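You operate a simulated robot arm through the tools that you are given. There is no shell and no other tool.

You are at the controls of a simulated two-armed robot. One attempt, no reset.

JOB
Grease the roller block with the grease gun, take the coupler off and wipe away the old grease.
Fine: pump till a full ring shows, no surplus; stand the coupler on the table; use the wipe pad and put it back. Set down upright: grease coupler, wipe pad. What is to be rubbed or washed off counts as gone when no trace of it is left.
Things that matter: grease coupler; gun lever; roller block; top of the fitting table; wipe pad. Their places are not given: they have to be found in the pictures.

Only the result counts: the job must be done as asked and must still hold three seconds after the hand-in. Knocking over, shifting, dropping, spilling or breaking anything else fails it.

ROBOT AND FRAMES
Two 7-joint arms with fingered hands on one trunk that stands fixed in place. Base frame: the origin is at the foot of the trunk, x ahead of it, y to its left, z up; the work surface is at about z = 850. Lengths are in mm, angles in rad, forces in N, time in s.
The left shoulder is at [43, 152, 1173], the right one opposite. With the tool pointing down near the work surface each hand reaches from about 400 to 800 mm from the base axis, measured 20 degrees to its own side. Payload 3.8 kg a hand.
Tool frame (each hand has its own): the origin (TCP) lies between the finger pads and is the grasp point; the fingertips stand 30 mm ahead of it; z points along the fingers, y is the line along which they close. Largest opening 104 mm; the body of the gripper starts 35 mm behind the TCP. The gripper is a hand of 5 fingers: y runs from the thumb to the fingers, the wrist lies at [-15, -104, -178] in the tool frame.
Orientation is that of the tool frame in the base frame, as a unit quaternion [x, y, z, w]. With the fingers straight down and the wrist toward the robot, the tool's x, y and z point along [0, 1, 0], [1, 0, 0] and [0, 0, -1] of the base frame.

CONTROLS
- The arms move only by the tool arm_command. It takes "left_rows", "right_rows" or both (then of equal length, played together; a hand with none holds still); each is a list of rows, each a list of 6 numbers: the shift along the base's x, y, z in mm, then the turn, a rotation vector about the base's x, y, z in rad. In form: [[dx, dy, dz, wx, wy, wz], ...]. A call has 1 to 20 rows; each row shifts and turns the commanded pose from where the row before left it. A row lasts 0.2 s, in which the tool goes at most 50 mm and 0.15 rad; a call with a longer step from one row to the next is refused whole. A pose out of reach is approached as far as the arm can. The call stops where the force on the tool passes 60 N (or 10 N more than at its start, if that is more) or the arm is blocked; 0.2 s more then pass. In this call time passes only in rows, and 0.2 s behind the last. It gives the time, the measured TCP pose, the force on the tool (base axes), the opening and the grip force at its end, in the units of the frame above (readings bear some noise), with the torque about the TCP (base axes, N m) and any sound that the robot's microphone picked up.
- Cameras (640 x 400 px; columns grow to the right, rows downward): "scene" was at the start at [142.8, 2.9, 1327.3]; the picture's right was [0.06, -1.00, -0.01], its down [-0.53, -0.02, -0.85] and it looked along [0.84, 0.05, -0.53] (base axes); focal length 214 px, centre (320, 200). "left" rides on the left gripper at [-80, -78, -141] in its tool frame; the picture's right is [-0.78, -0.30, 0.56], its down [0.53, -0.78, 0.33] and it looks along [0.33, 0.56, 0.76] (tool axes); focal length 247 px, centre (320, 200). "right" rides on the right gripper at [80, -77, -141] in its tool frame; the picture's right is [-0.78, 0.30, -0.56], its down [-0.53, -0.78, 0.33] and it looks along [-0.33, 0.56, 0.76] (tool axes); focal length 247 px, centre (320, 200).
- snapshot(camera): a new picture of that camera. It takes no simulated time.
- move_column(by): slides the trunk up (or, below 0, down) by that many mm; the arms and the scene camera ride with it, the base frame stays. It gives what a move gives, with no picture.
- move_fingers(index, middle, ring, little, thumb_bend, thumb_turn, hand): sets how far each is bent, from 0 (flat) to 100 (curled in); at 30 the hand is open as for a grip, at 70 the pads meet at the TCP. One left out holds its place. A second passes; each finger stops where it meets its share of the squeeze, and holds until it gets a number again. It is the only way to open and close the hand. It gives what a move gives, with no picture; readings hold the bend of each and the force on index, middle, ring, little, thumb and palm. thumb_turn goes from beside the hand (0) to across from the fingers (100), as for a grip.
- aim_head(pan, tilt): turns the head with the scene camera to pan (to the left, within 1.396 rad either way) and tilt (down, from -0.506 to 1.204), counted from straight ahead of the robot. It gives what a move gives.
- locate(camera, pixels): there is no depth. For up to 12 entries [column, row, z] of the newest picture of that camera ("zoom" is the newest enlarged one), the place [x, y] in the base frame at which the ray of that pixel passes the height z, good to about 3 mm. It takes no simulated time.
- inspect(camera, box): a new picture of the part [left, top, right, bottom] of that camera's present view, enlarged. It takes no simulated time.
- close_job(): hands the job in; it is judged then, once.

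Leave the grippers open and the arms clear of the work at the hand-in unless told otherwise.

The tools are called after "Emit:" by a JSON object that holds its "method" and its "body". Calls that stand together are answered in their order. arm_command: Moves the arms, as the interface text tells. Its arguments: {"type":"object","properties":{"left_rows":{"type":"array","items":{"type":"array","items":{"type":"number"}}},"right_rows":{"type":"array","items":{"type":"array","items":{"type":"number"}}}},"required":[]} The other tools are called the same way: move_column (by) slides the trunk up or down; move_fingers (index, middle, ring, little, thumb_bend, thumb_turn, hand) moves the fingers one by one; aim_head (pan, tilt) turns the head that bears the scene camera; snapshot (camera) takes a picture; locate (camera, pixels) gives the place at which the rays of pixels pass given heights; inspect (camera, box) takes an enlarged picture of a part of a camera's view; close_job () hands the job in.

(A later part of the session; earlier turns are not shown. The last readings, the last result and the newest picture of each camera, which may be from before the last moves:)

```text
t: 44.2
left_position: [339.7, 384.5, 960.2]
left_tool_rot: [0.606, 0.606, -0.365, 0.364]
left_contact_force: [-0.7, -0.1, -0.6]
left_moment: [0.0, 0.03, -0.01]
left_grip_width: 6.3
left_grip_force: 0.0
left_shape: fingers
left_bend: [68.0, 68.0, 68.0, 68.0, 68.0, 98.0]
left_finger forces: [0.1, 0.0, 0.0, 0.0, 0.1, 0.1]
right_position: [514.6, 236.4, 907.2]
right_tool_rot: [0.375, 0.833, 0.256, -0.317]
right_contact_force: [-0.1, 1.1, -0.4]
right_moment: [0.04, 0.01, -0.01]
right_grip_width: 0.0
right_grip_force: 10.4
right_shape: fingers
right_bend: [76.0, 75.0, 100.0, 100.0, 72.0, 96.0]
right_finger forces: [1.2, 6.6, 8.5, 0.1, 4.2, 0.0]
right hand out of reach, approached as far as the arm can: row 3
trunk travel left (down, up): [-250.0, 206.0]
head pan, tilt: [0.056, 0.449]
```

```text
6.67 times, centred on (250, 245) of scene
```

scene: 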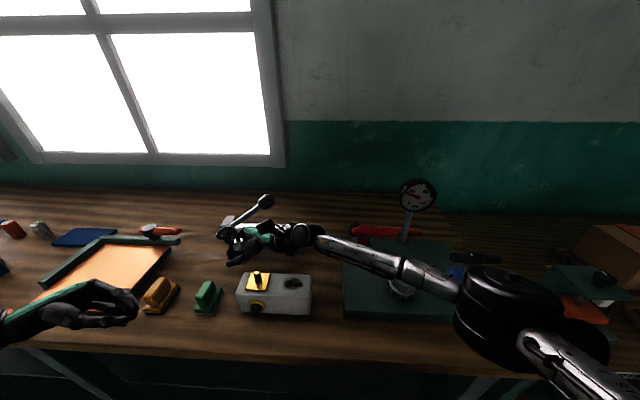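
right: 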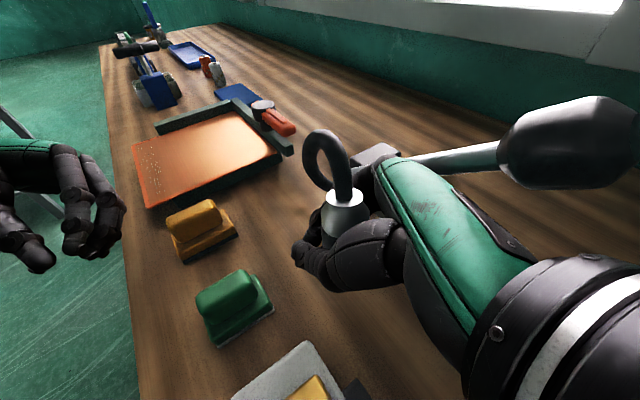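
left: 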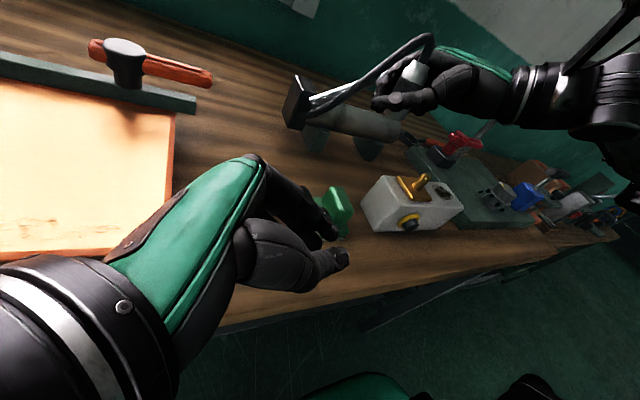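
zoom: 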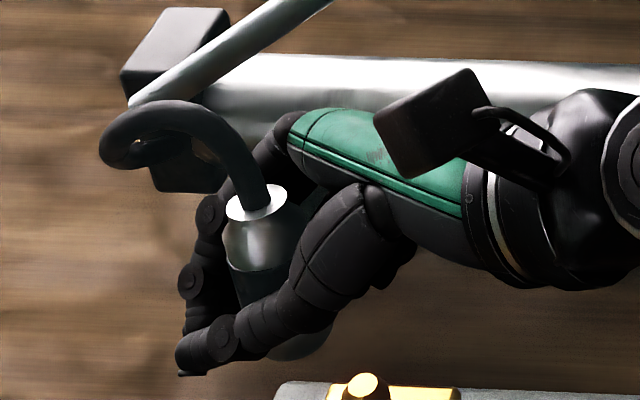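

The arm is at its reach limit at z≈907, about 22 mm above the setting height; the coupler looks upright. I'll raise the left hand 40 mm and then lower the trunk by 16 mm.

Emit:
{"method": "arm_command", "body": {"left_rows": [[0, 0, 20, 0, 0, 0], [0, 0, 20, 0, 0, 0]]}}

Emit:
{"method": "move_column", "body": {"by": -16}}

Emit:
{"method": "snapshot", "body": {"camera": "left"}}

Emit:
{"method": "inspect", "body": {"camera": "left", "box": [320, 110, 440, 210]}}

Emit:
{"method": "inspect", "body": {"camera": "scene", "box": [215, 215, 285, 275]}}

```text
t: 44.8
left_position: [338.8, 383.3, 999.5]
left_tool_rot: [0.605, 0.607, -0.365, 0.364]
left_contact_force: [0.4, -0.3, 0.2]
left_moment: [-0.01, -0.01, -0.02]
left_grip_width: 6.2
left_grip_force: 0.0
left_shape: fingers
left_bend: [68.0, 68.0, 68.0, 68.0, 68.0, 98.0]
left_finger forces: [0.0, 0.0, 0.0, 0.2, 0.0, 0.1]
right_position: [513.1, 236.8, 908.2]
right_tool_rot: [0.377, 0.832, 0.256, -0.317]
right_contact_force: [0.4, 0.3, -0.5]
right_moment: [-0.01, 0.01, -0.01]
right_grip_width: 0.0
right_grip_force: 10.0
right_shape: fingers
right_bend: [76.0, 75.0, 100.0, 100.0, 72.0, 96.0]
right_finger forces: [1.1, 6.6, 8.5, 0.0, 4.2, 0.1]
trunk travel left (down, up): [-250.0, 206.0]
head pan, tilt: [0.056, 0.449]
```

```text
t: 45.4
left_position: [338.5, 381.5, 982.9]
left_tool_rot: [0.605, 0.607, -0.364, 0.364]
left_contact_force: [-0.8, 0.0, 0.3]
left_moment: [0.02, 0.02, -0.01]
left_grip_width: 6.1
left_grip_force: 0.0
left_shape: fingers
left_bend: [68.0, 68.0, 68.0, 68.0, 68.0, 98.0]
left_finger forces: [0.1, 0.0, 0.0, 0.0, 0.1, 0.1]
right_position: [514.5, 237.5, 891.3]
right_tool_rot: [0.376, 0.832, 0.256, -0.317]
right_contact_force: [-0.5, -0.5, -1.0]
right_moment: [0.01, -0.03, 0.02]
right_grip_width: 0.1
right_grip_force: 10.6
right_shape: fingers
right_bend: [76.0, 75.0, 100.0, 100.0, 72.0, 96.0]
right_finger forces: [1.2, 6.6, 8.5, 0.0, 4.3, 0.0]
trunk travel left (down, up): [-234.0, 222.0]
head pan, tilt: [0.056, 0.449]
```

```text
taken
```

left: 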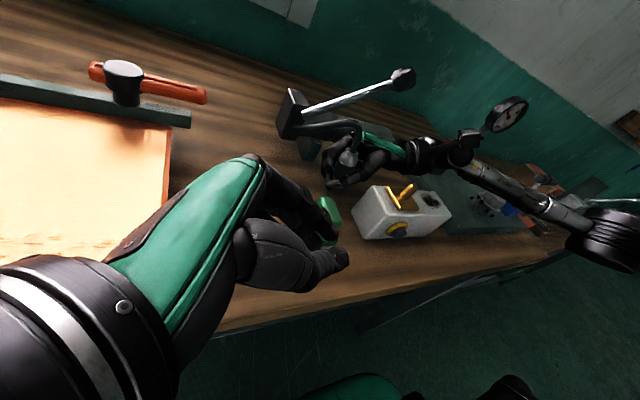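

```text
4.00 times, centred on (380, 160) of left
```

zoom: 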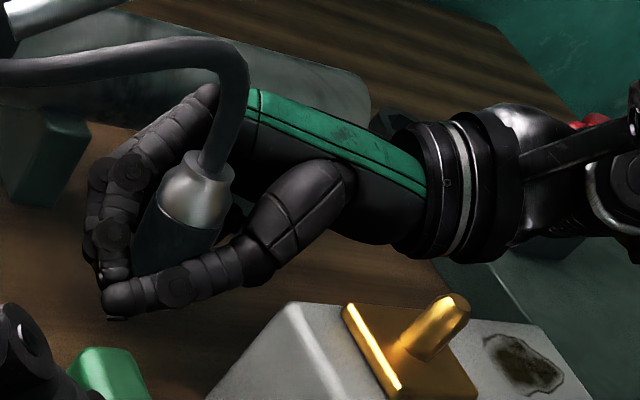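

```text
6.67 times, centred on (250, 245) of scene
```

zoom: 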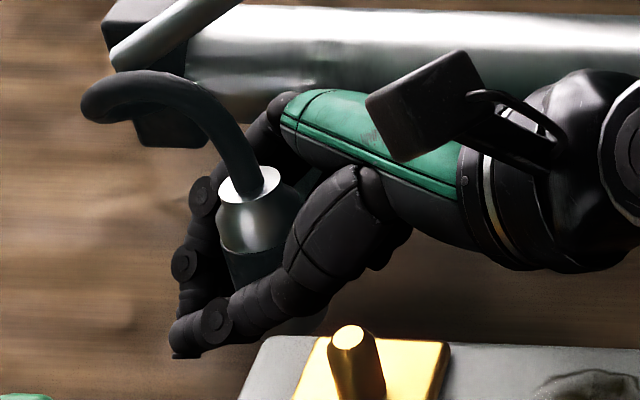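

TCP z=891; the foot should be ~7 mm above the table. I lower the trunk in small steps while watching the force.

Emit:
{"method": "move_column", "body": {"by": -4}}

Emit:
{"method": "move_column", "body": {"by": -2}}

```text
t: 45.9
left_position: [339.4, 382.3, 978.4]
left_tool_rot: [0.605, 0.607, -0.364, 0.364]
left_contact_force: [1.4, 0.1, 0.9]
left_moment: [0.0, -0.04, -0.01]
left_grip_width: 6.4
left_grip_force: 0.1
left_shape: fingers
left_bend: [68.0, 68.0, 68.0, 68.0, 68.0, 98.0]
left_finger forces: [0.0, 0.0, 0.0, 0.0, 0.0, 0.0]
right_position: [514.5, 237.1, 888.0]
right_tool_rot: [0.376, 0.832, 0.255, -0.317]
right_contact_force: [-1.0, 0.3, -1.5]
right_moment: [0.0, -0.01, -0.02]
right_grip_width: 0.0
right_grip_force: 10.2
right_shape: fingers
right_bend: [76.0, 75.0, 100.0, 100.0, 72.0, 96.0]
right_finger forces: [1.2, 6.6, 8.4, 0.0, 4.1, 0.0]
trunk travel left (down, up): [-230.0, 226.0]
head pan, tilt: [0.056, 0.449]
```

```text
t: 46.4
left_position: [338.1, 381.1, 977.2]
left_tool_rot: [0.606, 0.607, -0.364, 0.364]
left_contact_force: [-0.4, -0.5, 0.2]
left_moment: [0.01, 0.0, 0.0]
left_grip_width: 6.0
left_grip_force: 0.1
left_shape: fingers
left_bend: [68.0, 68.0, 68.0, 68.0, 68.0, 98.0]
left_finger forces: [0.0, 0.0, 0.0, 0.1, 0.0, 0.0]
right_position: [513.5, 237.9, 886.2]
right_tool_rot: [0.376, 0.833, 0.255, -0.317]
right_contact_force: [-0.8, -0.4, -1.2]
right_moment: [0.02, 0.01, -0.04]
right_grip_width: 0.0
right_grip_force: 11.1
right_shape: fingers
right_bend: [76.0, 75.0, 100.0, 100.0, 72.0, 96.0]
right_finger forces: [1.2, 6.5, 8.5, 0.1, 4.2, 0.1]
trunk travel left (down, up): [-228.0, 228.0]
head pan, tilt: [0.056, 0.449]
```

Emit:
{"method": "move_column", "body": {"by": -2}}

Emit:
{"method": "inspect", "body": {"camera": "left", "box": [320, 110, 440, 210]}}

Emit:
{"method": "inspect", "body": {"camera": "scene", "box": [225, 220, 275, 275]}}

```text
t: 47.0
left_position: [338.5, 382.0, 974.7]
left_tool_rot: [0.605, 0.607, -0.365, 0.364]
left_contact_force: [-0.4, 0.0, -0.1]
left_moment: [-0.01, 0.02, -0.02]
left_grip_width: 6.0
left_grip_force: 0.2
left_shape: fingers
left_bend: [68.0, 68.0, 68.0, 68.0, 68.0, 98.0]
left_finger forces: [0.1, 0.0, 0.0, 0.0, 0.0, 0.0]
right_position: [513.8, 237.4, 883.9]
right_tool_rot: [0.376, 0.832, 0.255, -0.317]
right_contact_force: [-0.1, -0.8, -0.4]
right_moment: [0.01, 0.03, 0.01]
right_grip_width: 0.2
right_grip_force: 10.1
right_shape: fingers
right_bend: [76.0, 75.0, 100.0, 100.0, 72.0, 96.0]
right_finger forces: [1.2, 6.6, 8.6, 0.1, 4.2, 0.1]
trunk travel left (down, up): [-226.0, 230.0]
head pan, tilt: [0.056, 0.449]
```

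```text
4.00 times, centred on (380, 160) of left
```

zoom: 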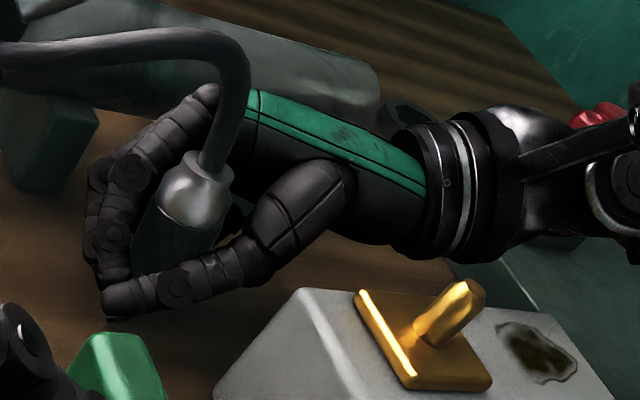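

```text
7.27 times, centred on (250, 248) of scene
```

zoom: 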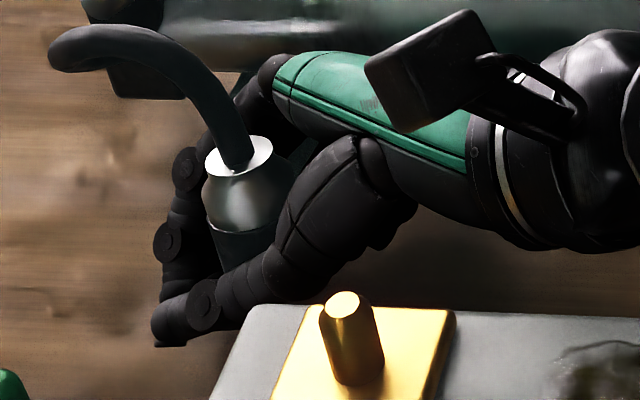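

Emit:
{"method": "move_column", "body": {"by": -2}}

Emit:
{"method": "move_column", "body": {"by": -2}}

```text
t: 47.5
left_position: [339.1, 380.5, 972.9]
left_tool_rot: [0.605, 0.607, -0.364, 0.364]
left_contact_force: [-0.3, 0.1, -1.1]
left_moment: [0.01, 0.0, -0.01]
left_grip_width: 6.5
left_grip_force: 0.0
left_shape: fingers
left_bend: [68.0, 68.0, 68.0, 68.0, 68.0, 98.0]
left_finger forces: [0.0, 0.1, 0.0, 0.0, 0.0, 0.0]
right_position: [513.5, 238.5, 882.2]
right_tool_rot: [0.376, 0.833, 0.256, -0.316]
right_contact_force: [-0.5, -0.4, -1.4]
right_moment: [0.01, 0.01, -0.01]
right_grip_width: 0.0
right_grip_force: 10.1
right_shape: fingers
right_bend: [76.0, 75.0, 100.0, 100.0, 72.0, 96.0]
right_finger forces: [1.2, 6.5, 8.4, 0.1, 4.1, 0.1]
trunk travel left (down, up): [-224.0, 232.0]
head pan, tilt: [0.056, 0.449]
```

```text
t: 48.0
left_position: [339.3, 383.5, 971.8]
left_tool_rot: [0.606, 0.607, -0.364, 0.365]
left_contact_force: [-0.3, 0.7, -0.6]
left_moment: [-0.02, 0.01, 0.0]
left_grip_width: 6.2
left_grip_force: 0.1
left_shape: fingers
left_bend: [68.0, 68.0, 68.0, 68.0, 68.0, 98.0]
left_finger forces: [0.1, 0.0, 0.0, 0.0, 0.0, 0.0]
right_position: [514.1, 237.7, 880.5]
right_tool_rot: [0.376, 0.832, 0.256, -0.317]
right_contact_force: [0.1, -0.5, -0.3]
right_moment: [0.04, 0.0, 0.02]
right_grip_width: 0.1
right_grip_force: 9.9
right_shape: fingers
right_bend: [76.0, 75.0, 100.0, 100.0, 72.0, 96.0]
right_finger forces: [1.2, 6.6, 8.5, 0.0, 4.2, 0.1]
trunk travel left (down, up): [-222.0, 234.0]
head pan, tilt: [0.056, 0.449]
```

Emit:
{"method": "move_column", "body": {"by": -2}}

Emit:
{"method": "move_column", "body": {"by": -2}}

```text
t: 48.5
left_position: [339.5, 381.2, 970.0]
left_tool_rot: [0.605, 0.607, -0.365, 0.364]
left_contact_force: [0.0, 0.2, -1.1]
left_moment: [0.02, 0.01, 0.04]
left_grip_width: 6.2
left_grip_force: 0.1
left_shape: fingers
left_bend: [68.0, 68.0, 68.0, 68.0, 68.0, 98.0]
left_finger forces: [0.0, 0.0, 0.1, 0.0, 0.0, 0.1]
right_position: [513.2, 237.5, 878.9]
right_tool_rot: [0.377, 0.832, 0.255, -0.317]
right_contact_force: [0.2, -0.6, -1.5]
right_moment: [0.02, 0.01, 0.03]
right_grip_width: 0.0
right_grip_force: 10.1
right_shape: fingers
right_bend: [76.0, 75.0, 100.0, 100.0, 72.0, 96.0]
right_finger forces: [1.1, 6.6, 8.5, 0.0, 4.2, 0.0]
trunk travel left (down, up): [-220.0, 236.0]
head pan, tilt: [0.056, 0.449]
```

```text
t: 49.0
left_position: [338.5, 381.2, 967.4]
left_tool_rot: [0.605, 0.607, -0.364, 0.364]
left_contact_force: [-0.2, 0.2, -0.5]
left_moment: [0.03, 0.0, 0.03]
left_grip_width: 6.1
left_grip_force: 0.0
left_shape: fingers
left_bend: [68.0, 68.0, 68.0, 68.0, 68.0, 98.0]
left_finger forces: [0.1, 0.0, 0.1, 0.1, 0.1, 0.1]
right_position: [512.6, 237.8, 876.2]
right_tool_rot: [0.377, 0.833, 0.254, -0.317]
right_contact_force: [1.0, -0.7, -0.6]
right_moment: [0.03, 0.0, 0.03]
right_grip_width: 0.1
right_grip_force: 10.3
right_shape: fingers
right_bend: [76.0, 75.0, 100.0, 100.0, 72.0, 96.0]
right_finger forces: [1.2, 6.9, 8.7, 0.0, 4.2, 0.0]
trunk travel left (down, up): [-218.0, 238.0]
head pan, tilt: [0.056, 0.449]
```

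Emit:
{"method": "snapshot", "body": {"camera": "right"}}

Emit:
{"method": "inspect", "body": {"camera": "left", "box": [325, 125, 415, 195]}}

Emit:
{"method": "inspect", "body": {"camera": "scene", "box": [215, 215, 275, 270]}}

```text
taken
```

right: 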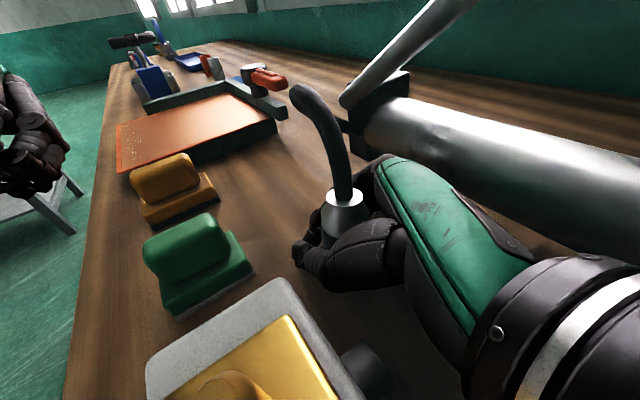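

```text
5.71 times, centred on (370, 160) of left
```

zoom: 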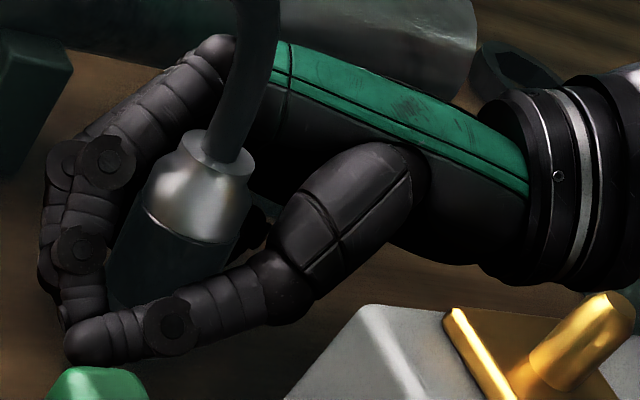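

```text
7.27 times, centred on (245, 242) of scene
```

zoom: 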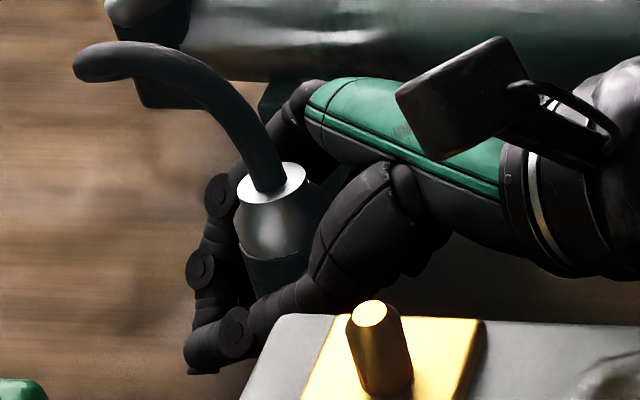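

Emit:
{"method": "move_column", "body": {"by": -2}}

Emit:
{"method": "move_column", "body": {"by": -2}}

```text
t: 49.6
left_position: [338.7, 382.0, 966.1]
left_tool_rot: [0.606, 0.606, -0.364, 0.365]
left_contact_force: [0.6, -0.2, 0.6]
left_moment: [0.04, 0.04, 0.01]
left_grip_width: 6.4
left_grip_force: 0.0
left_shape: fingers
left_bend: [68.0, 68.0, 68.0, 68.0, 68.0, 98.0]
left_finger forces: [0.0, 0.1, 0.0, 0.0, 0.1, 0.1]
right_position: [513.5, 237.2, 873.7]
right_tool_rot: [0.376, 0.832, 0.255, -0.317]
right_contact_force: [0.0, 0.9, 2.6]
right_moment: [0.04, 0.0, -0.01]
right_grip_width: 0.0
right_grip_force: 13.7
right_shape: fingers
right_bend: [76.0, 76.0, 100.0, 100.0, 72.0, 96.0]
right_finger forces: [0.9, 11.1, 10.3, 0.0, 4.2, 0.1]
trunk travel left (down, up): [-216.0, 240.0]
head pan, tilt: [0.056, 0.449]
```

```text
t: 50.1
left_position: [338.1, 381.8, 963.5]
left_tool_rot: [0.605, 0.607, -0.364, 0.365]
left_contact_force: [-0.1, 0.3, -0.4]
left_moment: [0.02, -0.02, 0.0]
left_grip_width: 6.2
left_grip_force: 0.0
left_shape: fingers
left_bend: [68.0, 68.0, 68.0, 68.0, 68.0, 98.0]
left_finger forces: [0.0, 0.0, 0.1, 0.1, 0.0, 0.0]
right_position: [512.2, 238.0, 874.4]
right_tool_rot: [0.375, 0.833, 0.257, -0.316]
right_contact_force: [1.6, 2.3, 10.0]
right_moment: [0.11, 0.03, -0.02]
right_grip_width: 0.1
right_grip_force: 18.6
right_shape: fingers
right_bend: [76.0, 76.0, 100.0, 100.0, 72.0, 96.0]
right_finger forces: [1.0, 20.1, 11.9, 0.1, 4.2, 0.0]
trunk travel left (down, up): [-214.0, 242.0]
head pan, tilt: [0.056, 0.449]
```

Contact: Fz ≈10 N, middle finger 20 N. I check the coupler's height to see whether it is the coupler or a finger that touches the table.

Emit:
{"method": "snapshot", "body": {"camera": "scene"}}

Emit:
{"method": "snapshot", "body": {"camera": "left"}}

Emit:
{"method": "inspect", "body": {"camera": "left", "box": [325, 125, 415, 195]}}

Emit:
{"method": "inspect", "body": {"camera": "scene", "box": [215, 215, 275, 270]}}

Emit:
{"method": "inspect", "body": {"camera": "right", "box": [270, 160, 410, 300]}}

```text
taken
```

scene: 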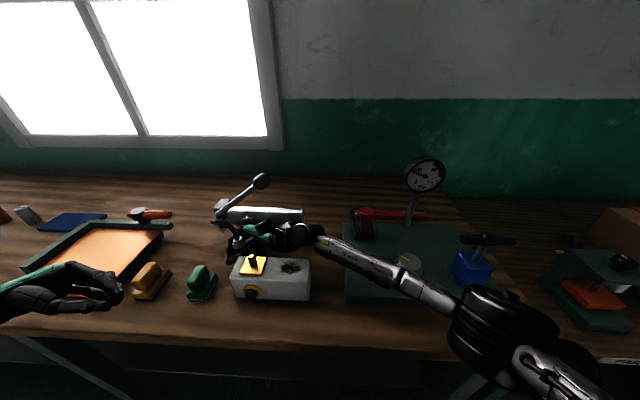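

```text
taken
```

left: 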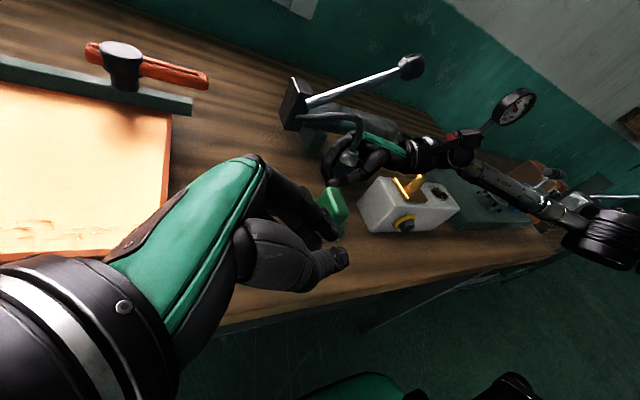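

```text
5.71 times, centred on (370, 160) of left
```

zoom: 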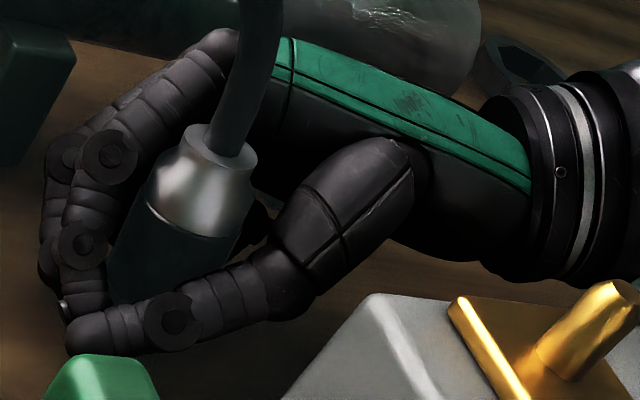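

```text
7.27 times, centred on (245, 242) of scene
```

zoom: 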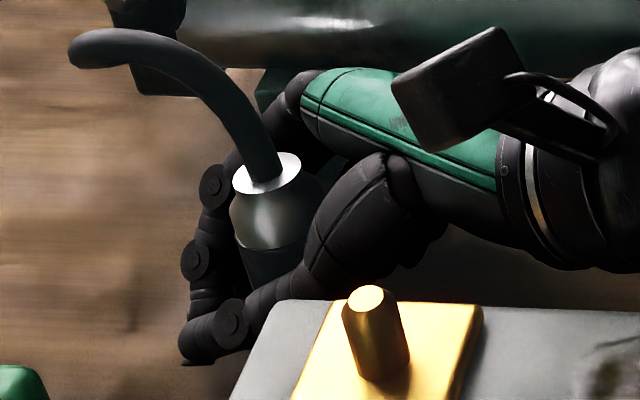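

```text
2.86 times, centred on (340, 230) of right
```

zoom: 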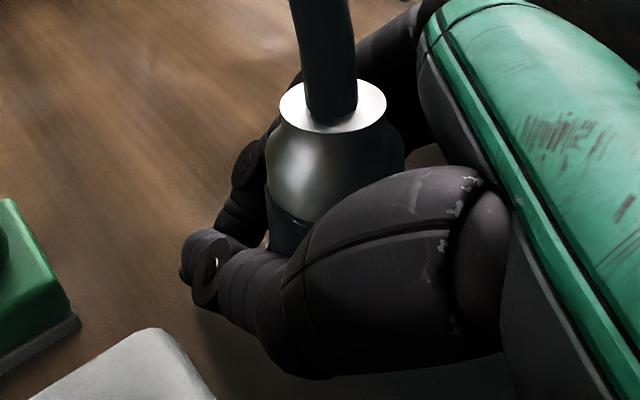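

Emit:
{"method": "locate", "body": {"camera": "zoom", "pixels": [[333, 108, 905], [333, 108, 915], [333, 108, 925], [333, 108, 935]]}}

Emit:
{"method": "locate", "body": {"camera": "left", "pixels": [[353.5, 151.2, 905], [353.5, 151.2, 915], [353.5, 151.2, 925], [353.5, 151.2, 935]]}}

Emit:
{"method": "locate", "body": {"camera": "scene", "pixels": [[237.7, 238.8, 905], [237.7, 238.8, 915], [237.7, 238.8, 925], [237.7, 238.8, 935]]}}

```text
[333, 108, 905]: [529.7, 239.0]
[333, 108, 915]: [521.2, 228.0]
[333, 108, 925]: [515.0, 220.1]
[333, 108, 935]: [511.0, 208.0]
```

```text
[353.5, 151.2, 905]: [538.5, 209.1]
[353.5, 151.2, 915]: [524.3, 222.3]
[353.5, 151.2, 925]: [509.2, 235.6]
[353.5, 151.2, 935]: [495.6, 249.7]
```

```text
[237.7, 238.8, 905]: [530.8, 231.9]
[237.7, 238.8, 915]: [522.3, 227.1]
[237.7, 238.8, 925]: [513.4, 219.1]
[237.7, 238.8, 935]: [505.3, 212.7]
```

The coupler's top is at (522,226,916), so its foot is on the table. I relieve the pressing by 1 mm, then loosen the fingers in small steps.

Emit:
{"method": "move_column", "body": {"by": 1}}

Emit:
{"method": "move_fingers", "body": {"hand": "right", "index": 70, "middle": 73, "thumb_bend": 70}}

Emit:
{"method": "inspect", "body": {"camera": "left", "box": [325, 125, 415, 195]}}

Emit:
{"method": "inspect", "body": {"camera": "scene", "box": [215, 215, 275, 270]}}

```text
t: 50.6
left_position: [338.3, 381.0, 963.9]
left_tool_rot: [0.606, 0.606, -0.364, 0.364]
left_contact_force: [0.6, 0.0, -0.6]
left_moment: [0.0, -0.01, 0.01]
left_grip_width: 6.2
left_grip_force: 0.1
left_shape: fingers
left_bend: [68.0, 68.0, 68.0, 68.0, 68.0, 98.0]
left_finger forces: [0.0, 0.0, 0.0, 0.0, 0.1, 0.0]
right_position: [512.5, 238.1, 875.0]
right_tool_rot: [0.376, 0.832, 0.256, -0.317]
right_contact_force: [0.4, 2.8, 11.8]
right_moment: [0.14, 0.03, 0.0]
right_grip_width: 0.0
right_grip_force: 18.2
right_shape: fingers
right_bend: [76.0, 76.0, 100.0, 100.0, 72.0, 96.0]
right_finger forces: [1.1, 20.4, 11.4, 0.0, 4.1, 0.0]
trunk travel left (down, up): [-215.0, 241.0]
head pan, tilt: [0.056, 0.449]
```

```text
t: 51.6
left_position: [337.6, 379.5, 964.3]
left_tool_rot: [0.606, 0.607, -0.363, 0.364]
left_contact_force: [0.1, 0.4, -0.1]
left_moment: [-0.01, 0.03, 0.01]
left_grip_width: 6.1
left_grip_force: 0.0
left_shape: fingers
left_bend: [68.0, 68.0, 68.0, 68.0, 68.0, 98.0]
left_finger forces: [0.0, 0.0, 0.0, 0.1, 0.1, 0.0]
right_position: [512.4, 236.5, 875.0]
right_tool_rot: [0.375, 0.833, 0.257, -0.316]
right_contact_force: [4.0, -1.8, 19.8]
right_moment: [0.1, -0.01, 0.01]
right_grip_width: 4.6
right_grip_force: 18.2
right_shape: fingers
right_bend: [69.0, 75.0, 100.0, 100.0, 69.0, 97.0]
right_finger forces: [1.5, 25.0, 6.3, 0.1, 3.6, 0.0]
trunk travel left (down, up): [-215.0, 241.0]
head pan, tilt: [0.056, 0.449]
```

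```text
5.71 times, centred on (370, 160) of left
```

zoom: 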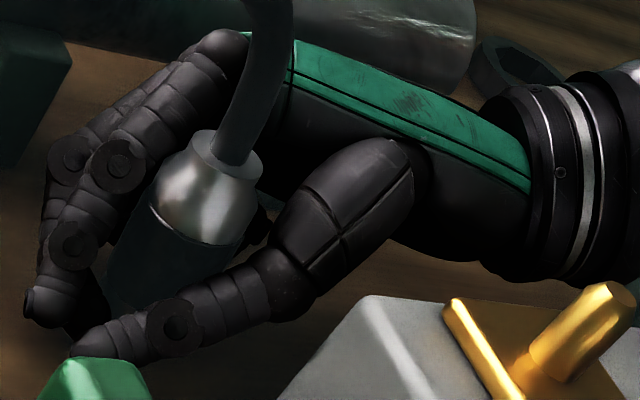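

```text
7.27 times, centred on (245, 242) of scene
```

zoom: 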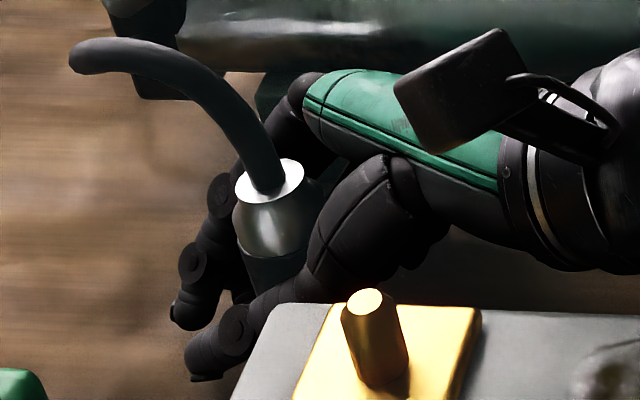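

The middle fingertip is what presses on the table (25 N); opening makes the tips go lower. I raise the hand 3 mm and watch the forces.

Emit:
{"method": "move_column", "body": {"by": 3}}

Emit:
{"method": "inspect", "body": {"camera": "left", "box": [325, 125, 415, 195]}}

```text
t: 52.1
left_position: [338.5, 381.4, 967.5]
left_tool_rot: [0.606, 0.607, -0.364, 0.363]
left_contact_force: [0.7, -0.6, -0.3]
left_moment: [-0.03, 0.0, 0.01]
left_grip_width: 6.2
left_grip_force: 0.1
left_shape: fingers
left_bend: [68.0, 68.0, 68.0, 68.0, 68.0, 98.0]
left_finger forces: [0.0, 0.0, 0.0, 0.1, 0.1, 0.0]
right_position: [512.6, 236.1, 876.3]
right_tool_rot: [0.377, 0.833, 0.254, -0.316]
right_contact_force: [2.6, -2.4, 11.8]
right_moment: [0.03, 0.0, -0.01]
right_grip_width: 4.3
right_grip_force: 10.2
right_shape: fingers
right_bend: [69.0, 75.0, 100.0, 100.0, 69.0, 97.0]
right_finger forces: [1.5, 16.1, 0.0, 0.0, 3.6, 0.1]
trunk travel left (down, up): [-218.0, 238.0]
head pan, tilt: [0.056, 0.449]
```

```text
5.71 times, centred on (370, 160) of left
```

zoom: 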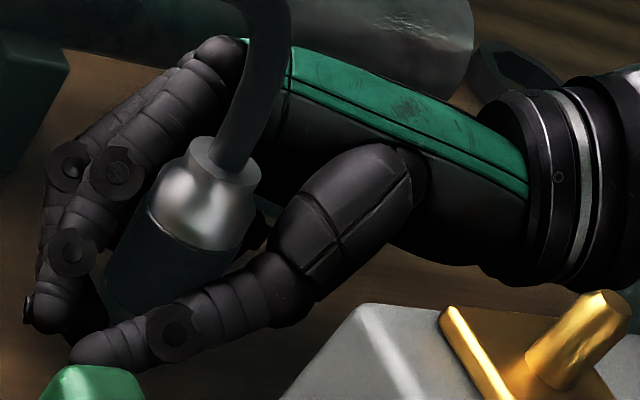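

Emit:
{"method": "move_column", "body": {"by": 3}}

Emit:
{"method": "move_fingers", "body": {"hand": "right", "index": 66, "middle": 71, "thumb_bend": 67}}

Emit:
{"method": "inspect", "body": {"camera": "left", "box": [325, 125, 415, 195]}}

Emit:
{"method": "inspect", "body": {"camera": "scene", "box": [215, 215, 275, 270]}}

```text
t: 52.6
left_position: [339.2, 381.0, 970.8]
left_tool_rot: [0.605, 0.608, -0.365, 0.363]
left_contact_force: [0.2, -0.3, -0.8]
left_moment: [0.01, -0.02, -0.02]
left_grip_width: 6.4
left_grip_force: 0.1
left_shape: fingers
left_bend: [68.0, 68.0, 68.0, 68.0, 68.0, 98.0]
left_finger forces: [0.1, 0.1, 0.0, 0.0, 0.0, 0.1]
right_position: [512.5, 237.9, 876.4]
right_tool_rot: [0.376, 0.833, 0.253, -0.317]
right_contact_force: [0.0, -0.7, 1.8]
right_moment: [0.01, 0.05, 0.02]
right_grip_width: 4.6
right_grip_force: 4.0
right_shape: fingers
right_bend: [69.0, 73.0, 100.0, 100.0, 69.0, 97.0]
right_finger forces: [1.6, 2.7, 0.0, 0.0, 3.3, 0.1]
trunk travel left (down, up): [-221.0, 235.0]
head pan, tilt: [0.056, 0.449]
```

```text
t: 53.6
left_position: [338.4, 381.2, 971.1]
left_tool_rot: [0.605, 0.606, -0.365, 0.364]
left_contact_force: [1.1, 0.1, 0.1]
left_moment: [0.02, 0.04, -0.07]
left_grip_width: 6.2
left_grip_force: 0.0
left_shape: fingers
left_bend: [68.0, 68.0, 68.0, 68.0, 68.0, 98.0]
left_finger forces: [0.0, 0.0, 0.0, 0.0, 0.1, 0.0]
right_position: [512.8, 237.9, 879.0]
right_tool_rot: [0.376, 0.832, 0.255, -0.317]
right_contact_force: [-0.5, -0.4, 1.7]
right_moment: [-0.03, 0.03, 0.03]
right_grip_width: 10.5
right_grip_force: 1.9
right_shape: fingers
right_bend: [66.0, 72.0, 100.0, 100.0, 67.0, 97.0]
right_finger forces: [0.3, 1.9, 0.0, 0.0, 1.3, 0.1]
trunk travel left (down, up): [-221.0, 235.0]
head pan, tilt: [0.056, 0.449]
```

```text
5.71 times, centred on (370, 160) of left
```

zoom: 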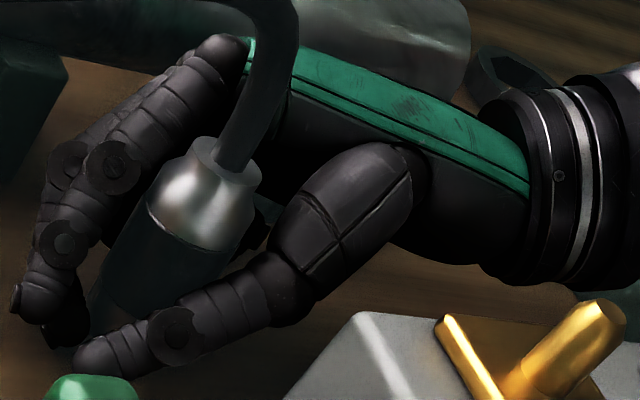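

```text
7.27 times, centred on (245, 242) of scene
```

zoom: 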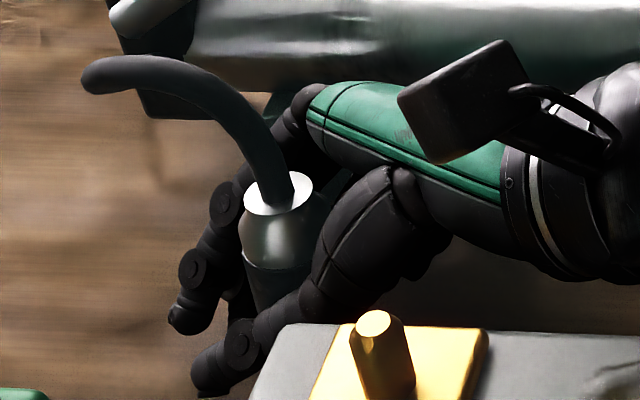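

Forces are nearly zero and the coupler seems to stand. I raise 3 mm more and open further in steps.

Emit:
{"method": "move_column", "body": {"by": 3}}

Emit:
{"method": "move_fingers", "body": {"hand": "right", "index": 61, "middle": 66, "thumb_bend": 63}}

Emit:
{"method": "inspect", "body": {"camera": "left", "box": [325, 125, 415, 195]}}

Emit:
{"method": "inspect", "body": {"camera": "scene", "box": [215, 215, 275, 270]}}

Emit:
{"method": "inspect", "body": {"camera": "right", "box": [270, 160, 410, 300]}}

```text
t: 54.1
left_position: [338.2, 380.5, 973.1]
left_tool_rot: [0.605, 0.607, -0.364, 0.363]
left_contact_force: [0.9, -1.1, -0.7]
left_moment: [-0.06, 0.02, -0.03]
left_grip_width: 6.4
left_grip_force: 0.0
left_shape: fingers
left_bend: [68.0, 68.0, 68.0, 68.0, 68.0, 98.0]
left_finger forces: [0.0, 0.1, 0.0, 0.0, 0.1, 0.1]
right_position: [513.3, 237.3, 881.1]
right_tool_rot: [0.376, 0.833, 0.255, -0.317]
right_contact_force: [0.5, -0.3, -0.1]
right_moment: [-0.01, 0.0, 0.0]
right_grip_width: 9.9
right_grip_force: 0.6
right_shape: fingers
right_bend: [66.0, 71.0, 100.0, 100.0, 67.0, 97.0]
right_finger forces: [0.2, 0.1, 0.0, 0.1, 0.3, 0.0]
trunk travel left (down, up): [-224.0, 232.0]
head pan, tilt: [0.056, 0.449]
```

```text
t: 55.1
left_position: [338.6, 381.9, 973.3]
left_tool_rot: [0.605, 0.607, -0.364, 0.364]
left_contact_force: [-0.1, 0.3, -0.7]
left_moment: [-0.02, 0.02, -0.03]
left_grip_width: 6.4
left_grip_force: 0.1
left_shape: fingers
left_bend: [68.0, 68.0, 68.0, 68.0, 68.0, 98.0]
left_finger forces: [0.0, 0.0, 0.0, 0.1, 0.1, 0.1]
right_position: [514.5, 237.4, 882.2]
right_tool_rot: [0.375, 0.833, 0.255, -0.317]
right_contact_force: [0.6, -0.5, 0.0]
right_moment: [-0.02, -0.02, -0.01]
right_grip_width: 20.3
right_grip_force: 0.0
right_shape: fingers
right_bend: [61.0, 66.0, 100.0, 100.0, 63.0, 97.0]
right_finger forces: [0.0, 0.0, 0.0, 0.0, 0.1, 0.0]
trunk travel left (down, up): [-224.0, 232.0]
head pan, tilt: [0.056, 0.449]
```

```text
5.71 times, centred on (370, 160) of left
```

zoom: 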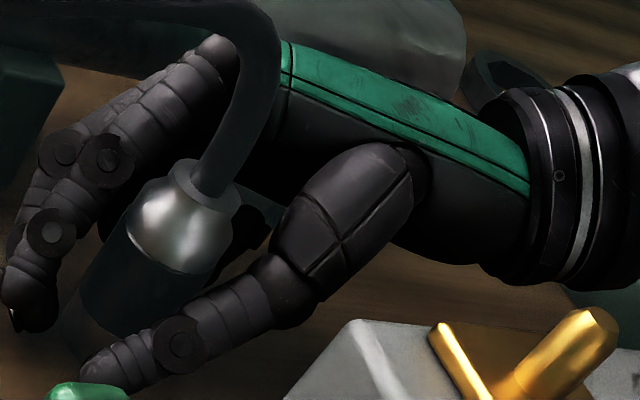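

```text
7.27 times, centred on (245, 242) of scene
```

zoom: 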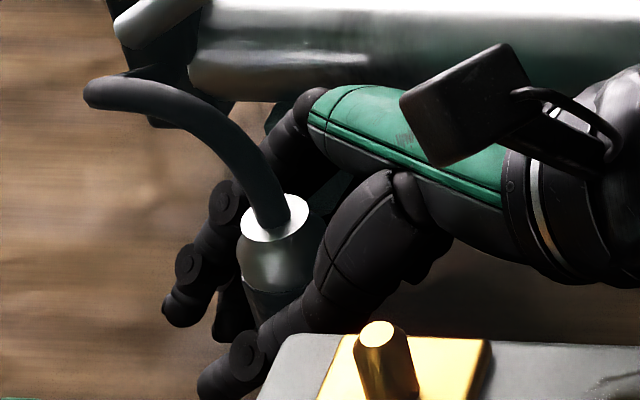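

```text
2.86 times, centred on (340, 230) of right
```

zoom: 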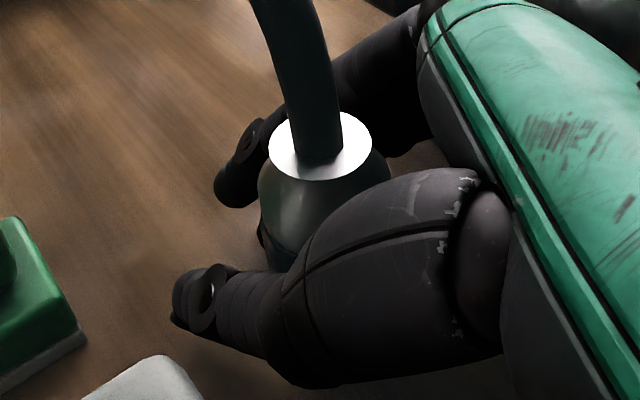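

All finger forces are zero and the coupler stands by itself. I raise 4 mm more and open wider to withdraw.

Emit:
{"method": "move_column", "body": {"by": 4}}

Emit:
{"method": "move_fingers", "body": {"hand": "right", "index": 52, "middle": 54, "thumb_bend": 54}}

Emit:
{"method": "inspect", "body": {"camera": "left", "box": [325, 125, 415, 195]}}

Emit:
{"method": "inspect", "body": {"camera": "scene", "box": [215, 215, 275, 270]}}

Emit:
{"method": "inspect", "body": {"camera": "right", "box": [250, 140, 410, 300]}}

```text
t: 55.7
left_position: [338.1, 381.7, 977.8]
left_tool_rot: [0.605, 0.607, -0.365, 0.364]
left_contact_force: [-0.1, 0.3, 0.7]
left_moment: [0.0, 0.01, 0.02]
left_grip_width: 6.3
left_grip_force: 0.1
left_shape: fingers
left_bend: [68.0, 68.0, 68.0, 68.0, 68.0, 98.0]
left_finger forces: [0.0, 0.0, 0.0, 0.0, 0.0, 0.2]
right_position: [513.5, 237.8, 886.2]
right_tool_rot: [0.375, 0.833, 0.255, -0.317]
right_contact_force: [-0.9, -0.2, -0.2]
right_moment: [-0.04, -0.02, 0.0]
right_grip_width: 20.6
right_grip_force: 0.0
right_shape: fingers
right_bend: [61.0, 66.0, 100.0, 100.0, 63.0, 97.0]
right_finger forces: [0.0, 0.1, 0.0, 0.0, 0.1, 0.1]
trunk travel left (down, up): [-228.0, 228.0]
head pan, tilt: [0.056, 0.449]
```

```text
t: 56.7
left_position: [338.1, 381.2, 978.2]
left_tool_rot: [0.605, 0.607, -0.365, 0.364]
left_contact_force: [-0.3, -0.6, 0.5]
left_moment: [0.02, 0.02, 0.0]
left_grip_width: 6.1
left_grip_force: 0.1
left_shape: fingers
left_bend: [68.0, 68.0, 68.0, 68.0, 68.0, 98.0]
left_finger forces: [0.1, 0.1, 0.1, 0.0, 0.0, 0.1]
right_position: [513.5, 236.7, 887.9]
right_tool_rot: [0.376, 0.832, 0.255, -0.318]
right_contact_force: [0.8, 0.6, -0.3]
right_moment: [-0.02, 0.05, 0.01]
right_grip_width: 43.7
right_grip_force: 0.2
right_shape: fingers
right_bend: [52.0, 54.0, 100.0, 100.0, 54.0, 97.0]
right_finger forces: [0.1, 0.0, 0.1, 0.0, 0.0, 0.0]
trunk travel left (down, up): [-228.0, 228.0]
head pan, tilt: [0.056, 0.449]
```

```text
5.71 times, centred on (370, 160) of left
```

zoom: 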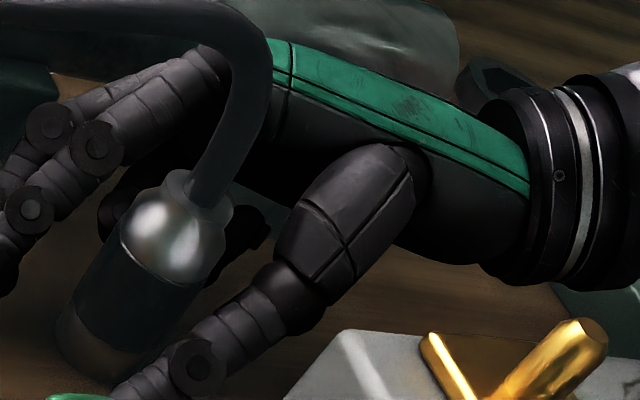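

```text
7.27 times, centred on (245, 242) of scene
```

zoom: 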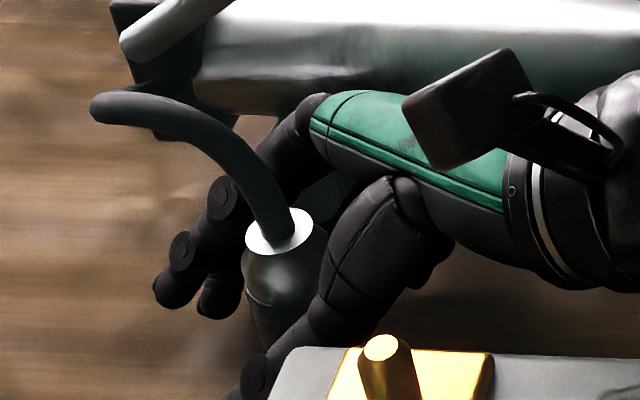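

```text
2.50 times, centred on (330, 220) of right
```

zoom: 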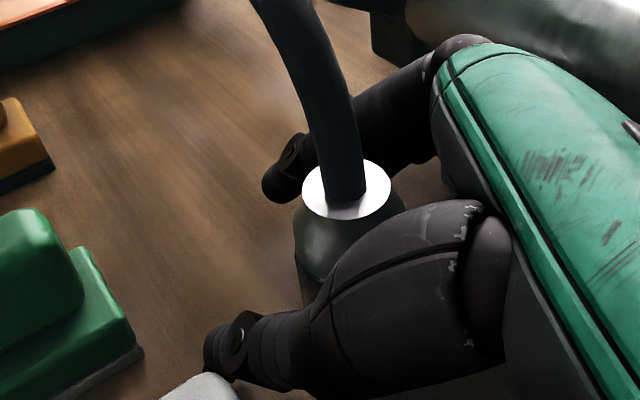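

The coupler stands upright on the table, clear of the fingers. I withdraw the right hand back along its own finger axis in small steps.

Emit:
{"method": "arm_command", "body": {"right_rows": [[3, -7, 7, 0, 0, 0], [3, -7, 7, 0, 0, 0]]}}

Emit:
{"method": "inspect", "body": {"camera": "left", "box": [325, 125, 415, 195]}}

Emit:
{"method": "inspect", "body": {"camera": "scene", "box": [215, 215, 285, 275]}}

```text
t: 57.3
left_position: [338.3, 381.3, 976.7]
left_tool_rot: [0.605, 0.607, -0.365, 0.364]
left_contact_force: [-0.4, 0.3, 0.4]
left_moment: [0.0, 0.03, 0.0]
left_grip_width: 6.1
left_grip_force: 0.0
left_shape: fingers
left_bend: [68.0, 68.0, 68.0, 68.0, 68.0, 98.0]
left_finger forces: [0.0, 0.0, 0.0, 0.0, 0.0, 0.0]
right_position: [518.0, 223.8, 901.0]
right_tool_rot: [0.376, 0.833, 0.256, -0.317]
right_contact_force: [0.3, 0.8, -0.5]
right_moment: [0.04, -0.01, 0.01]
right_grip_width: 43.6
right_grip_force: 0.1
right_shape: fingers
right_bend: [52.0, 54.0, 100.0, 100.0, 54.0, 97.0]
right_finger forces: [0.1, 0.1, 0.0, 0.0, 0.0, 0.0]
trunk travel left (down, up): [-228.0, 228.0]
head pan, tilt: [0.056, 0.449]
```

```text
5.71 times, centred on (370, 160) of left
```

zoom: 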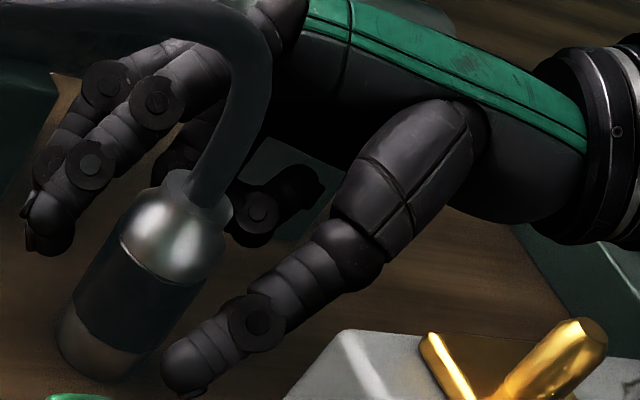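

```text
6.67 times, centred on (250, 245) of scene
```

zoom: 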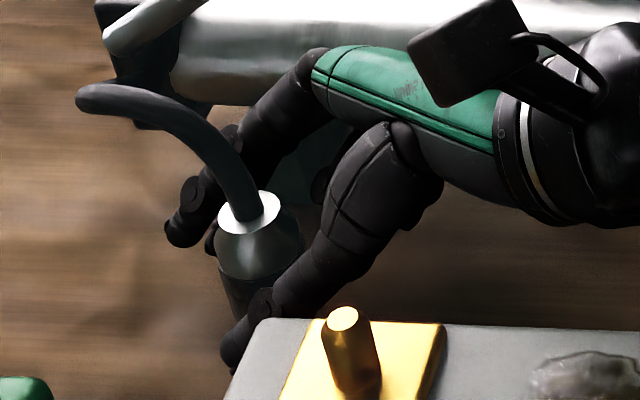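

Emit:
{"method": "arm_command", "body": {"right_rows": [[3, -8, 6, 0, 0, 0], [3, -8, 6, 0, 0, 0]]}}

Emit:
{"method": "inspect", "body": {"camera": "left", "box": [325, 125, 415, 195]}}

Emit:
{"method": "inspect", "body": {"camera": "scene", "box": [215, 215, 285, 275]}}

Emit:
{"method": "snapshot", "body": {"camera": "right"}}

```text
t: 57.9
left_position: [339.0, 381.8, 976.4]
left_tool_rot: [0.605, 0.607, -0.364, 0.365]
left_contact_force: [0.0, 0.0, -0.1]
left_moment: [-0.01, -0.02, 0.03]
left_grip_width: 6.0
left_grip_force: 0.0
left_shape: fingers
left_bend: [68.0, 68.0, 68.0, 68.0, 68.0, 98.0]
left_finger forces: [0.0, 0.0, 0.1, 0.0, 0.0, 0.1]
right_position: [525.0, 207.6, 913.0]
right_tool_rot: [0.376, 0.833, 0.256, -0.317]
right_contact_force: [-0.6, 0.2, 0.8]
right_moment: [0.01, -0.02, 0.01]
right_grip_width: 43.6
right_grip_force: 0.1
right_shape: fingers
right_bend: [52.0, 54.0, 100.0, 100.0, 54.0, 97.0]
right_finger forces: [0.0, 0.0, 0.0, 0.0, 0.0, 0.0]
trunk travel left (down, up): [-228.0, 228.0]
head pan, tilt: [0.056, 0.449]
```

```text
5.71 times, centred on (370, 160) of left
```

zoom: 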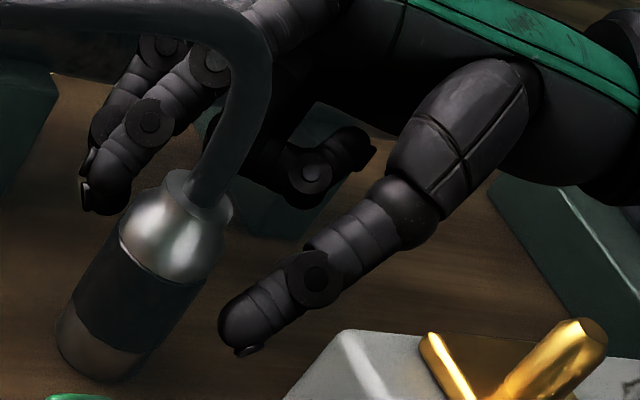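

```text
6.67 times, centred on (250, 245) of scene
```

zoom: 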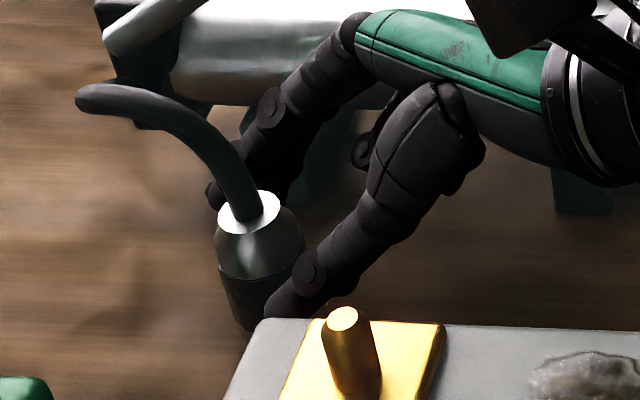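

```text
taken
```

right: 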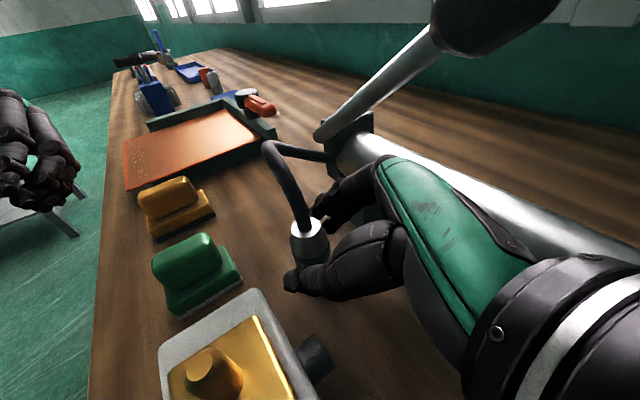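

Emit:
{"method": "arm_command", "body": {"right_rows": [[3, -9, 4, 0, 0, 0], [2, -10, 4, 0, 0, 0]]}}

Emit:
{"method": "inspect", "body": {"camera": "left", "box": [325, 125, 415, 195]}}

Emit:
{"method": "inspect", "body": {"camera": "scene", "box": [215, 210, 305, 275]}}

```text
t: 58.5
left_position: [336.6, 381.3, 977.3]
left_tool_rot: [0.605, 0.607, -0.364, 0.364]
left_contact_force: [-0.6, -0.2, -0.5]
left_moment: [-0.01, 0.0, 0.01]
left_grip_width: 6.0
left_grip_force: 0.1
left_shape: fingers
left_bend: [68.0, 68.0, 68.0, 68.0, 68.0, 98.0]
left_finger forces: [0.0, 0.0, 0.0, 0.1, 0.0, 0.1]
right_position: [531.5, 187.6, 919.9]
right_tool_rot: [0.376, 0.833, 0.256, -0.316]
right_contact_force: [0.5, 0.2, -0.3]
right_moment: [0.01, -0.03, 0.01]
right_grip_width: 43.6
right_grip_force: 0.0
right_shape: fingers
right_bend: [52.0, 54.0, 100.0, 100.0, 54.0, 97.0]
right_finger forces: [0.0, 0.0, 0.1, 0.1, 0.0, 0.0]
trunk travel left (down, up): [-228.0, 228.0]
head pan, tilt: [0.056, 0.449]
```

```text
5.71 times, centred on (370, 160) of left
```

zoom: 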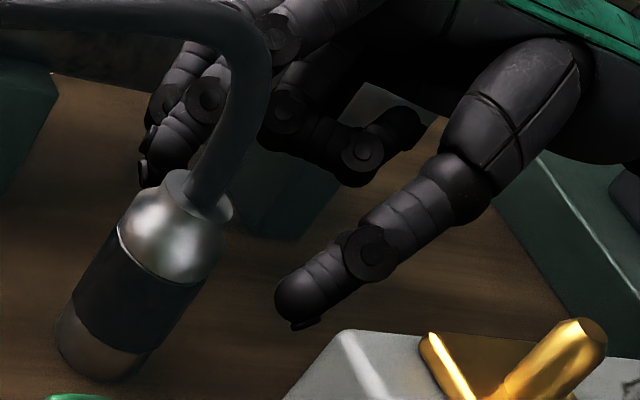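

```text
6.15 times, centred on (260, 242) of scene
```

zoom: 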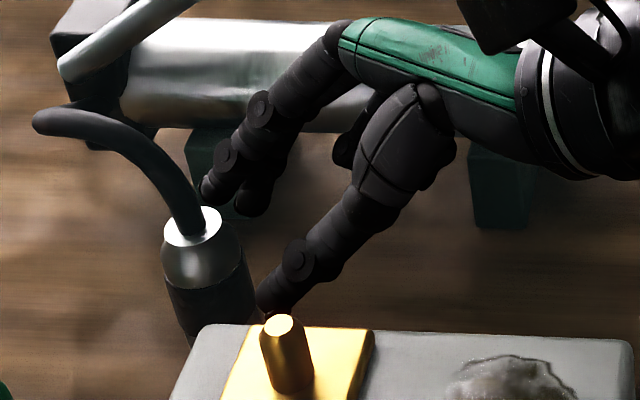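

The coupler stands free. I withdraw the hand further back and up, away from the gun.

Emit:
{"method": "arm_command", "body": {"right_rows": [[0, -14, 8, 0, 0, 0], [-2, -14, 12, 0, 0, 0], [-4, -18, 16, 0, 0, 0], [-6, -20, 20, 0, 0, 0]]}}

Emit:
{"method": "snapshot", "body": {"camera": "scene"}}

Emit:
{"method": "inspect", "body": {"camera": "left", "box": [290, 60, 450, 200]}}

```text
t: 59.5
left_position: [338.1, 380.8, 977.2]
left_tool_rot: [0.606, 0.607, -0.364, 0.364]
left_contact_force: [-0.1, 0.1, -0.6]
left_moment: [-0.04, -0.02, 0.04]
left_grip_width: 6.1
left_grip_force: 0.1
left_shape: fingers
left_bend: [68.0, 68.0, 68.0, 68.0, 68.0, 98.0]
left_finger forces: [0.0, 0.1, 0.1, 0.0, 0.1, 0.0]
right_position: [517.8, 124.0, 976.9]
right_tool_rot: [0.376, 0.832, 0.255, -0.317]
right_contact_force: [1.0, 0.5, 0.4]
right_moment: [0.02, -0.03, -0.02]
right_grip_width: 43.8
right_grip_force: 0.0
right_shape: fingers
right_bend: [52.0, 54.0, 100.0, 100.0, 54.0, 97.0]
right_finger forces: [0.0, 0.0, 0.0, 0.0, 0.0, 0.0]
trunk travel left (down, up): [-228.0, 228.0]
head pan, tilt: [0.056, 0.449]
```

```text
taken
```

scene: 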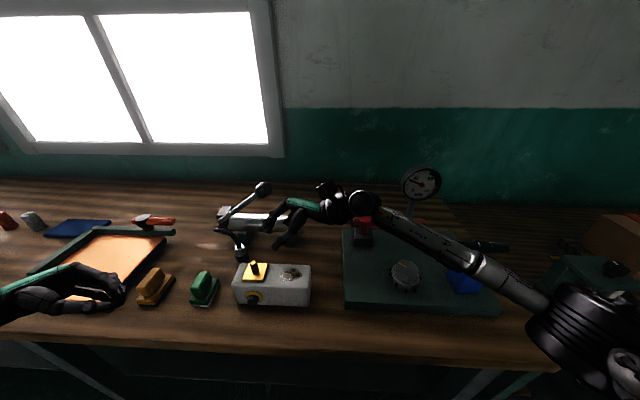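

```text
2.86 times, centred on (370, 130) of left
```

zoom: 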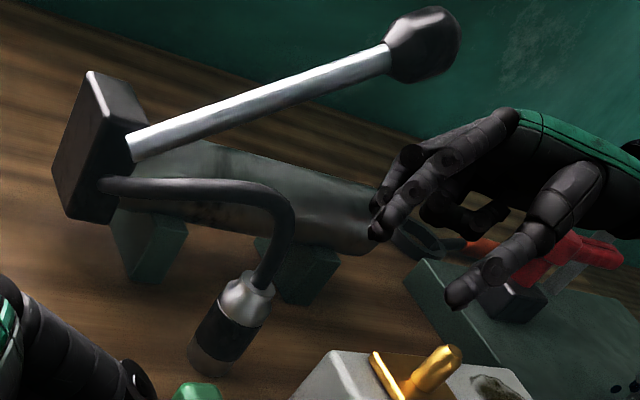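

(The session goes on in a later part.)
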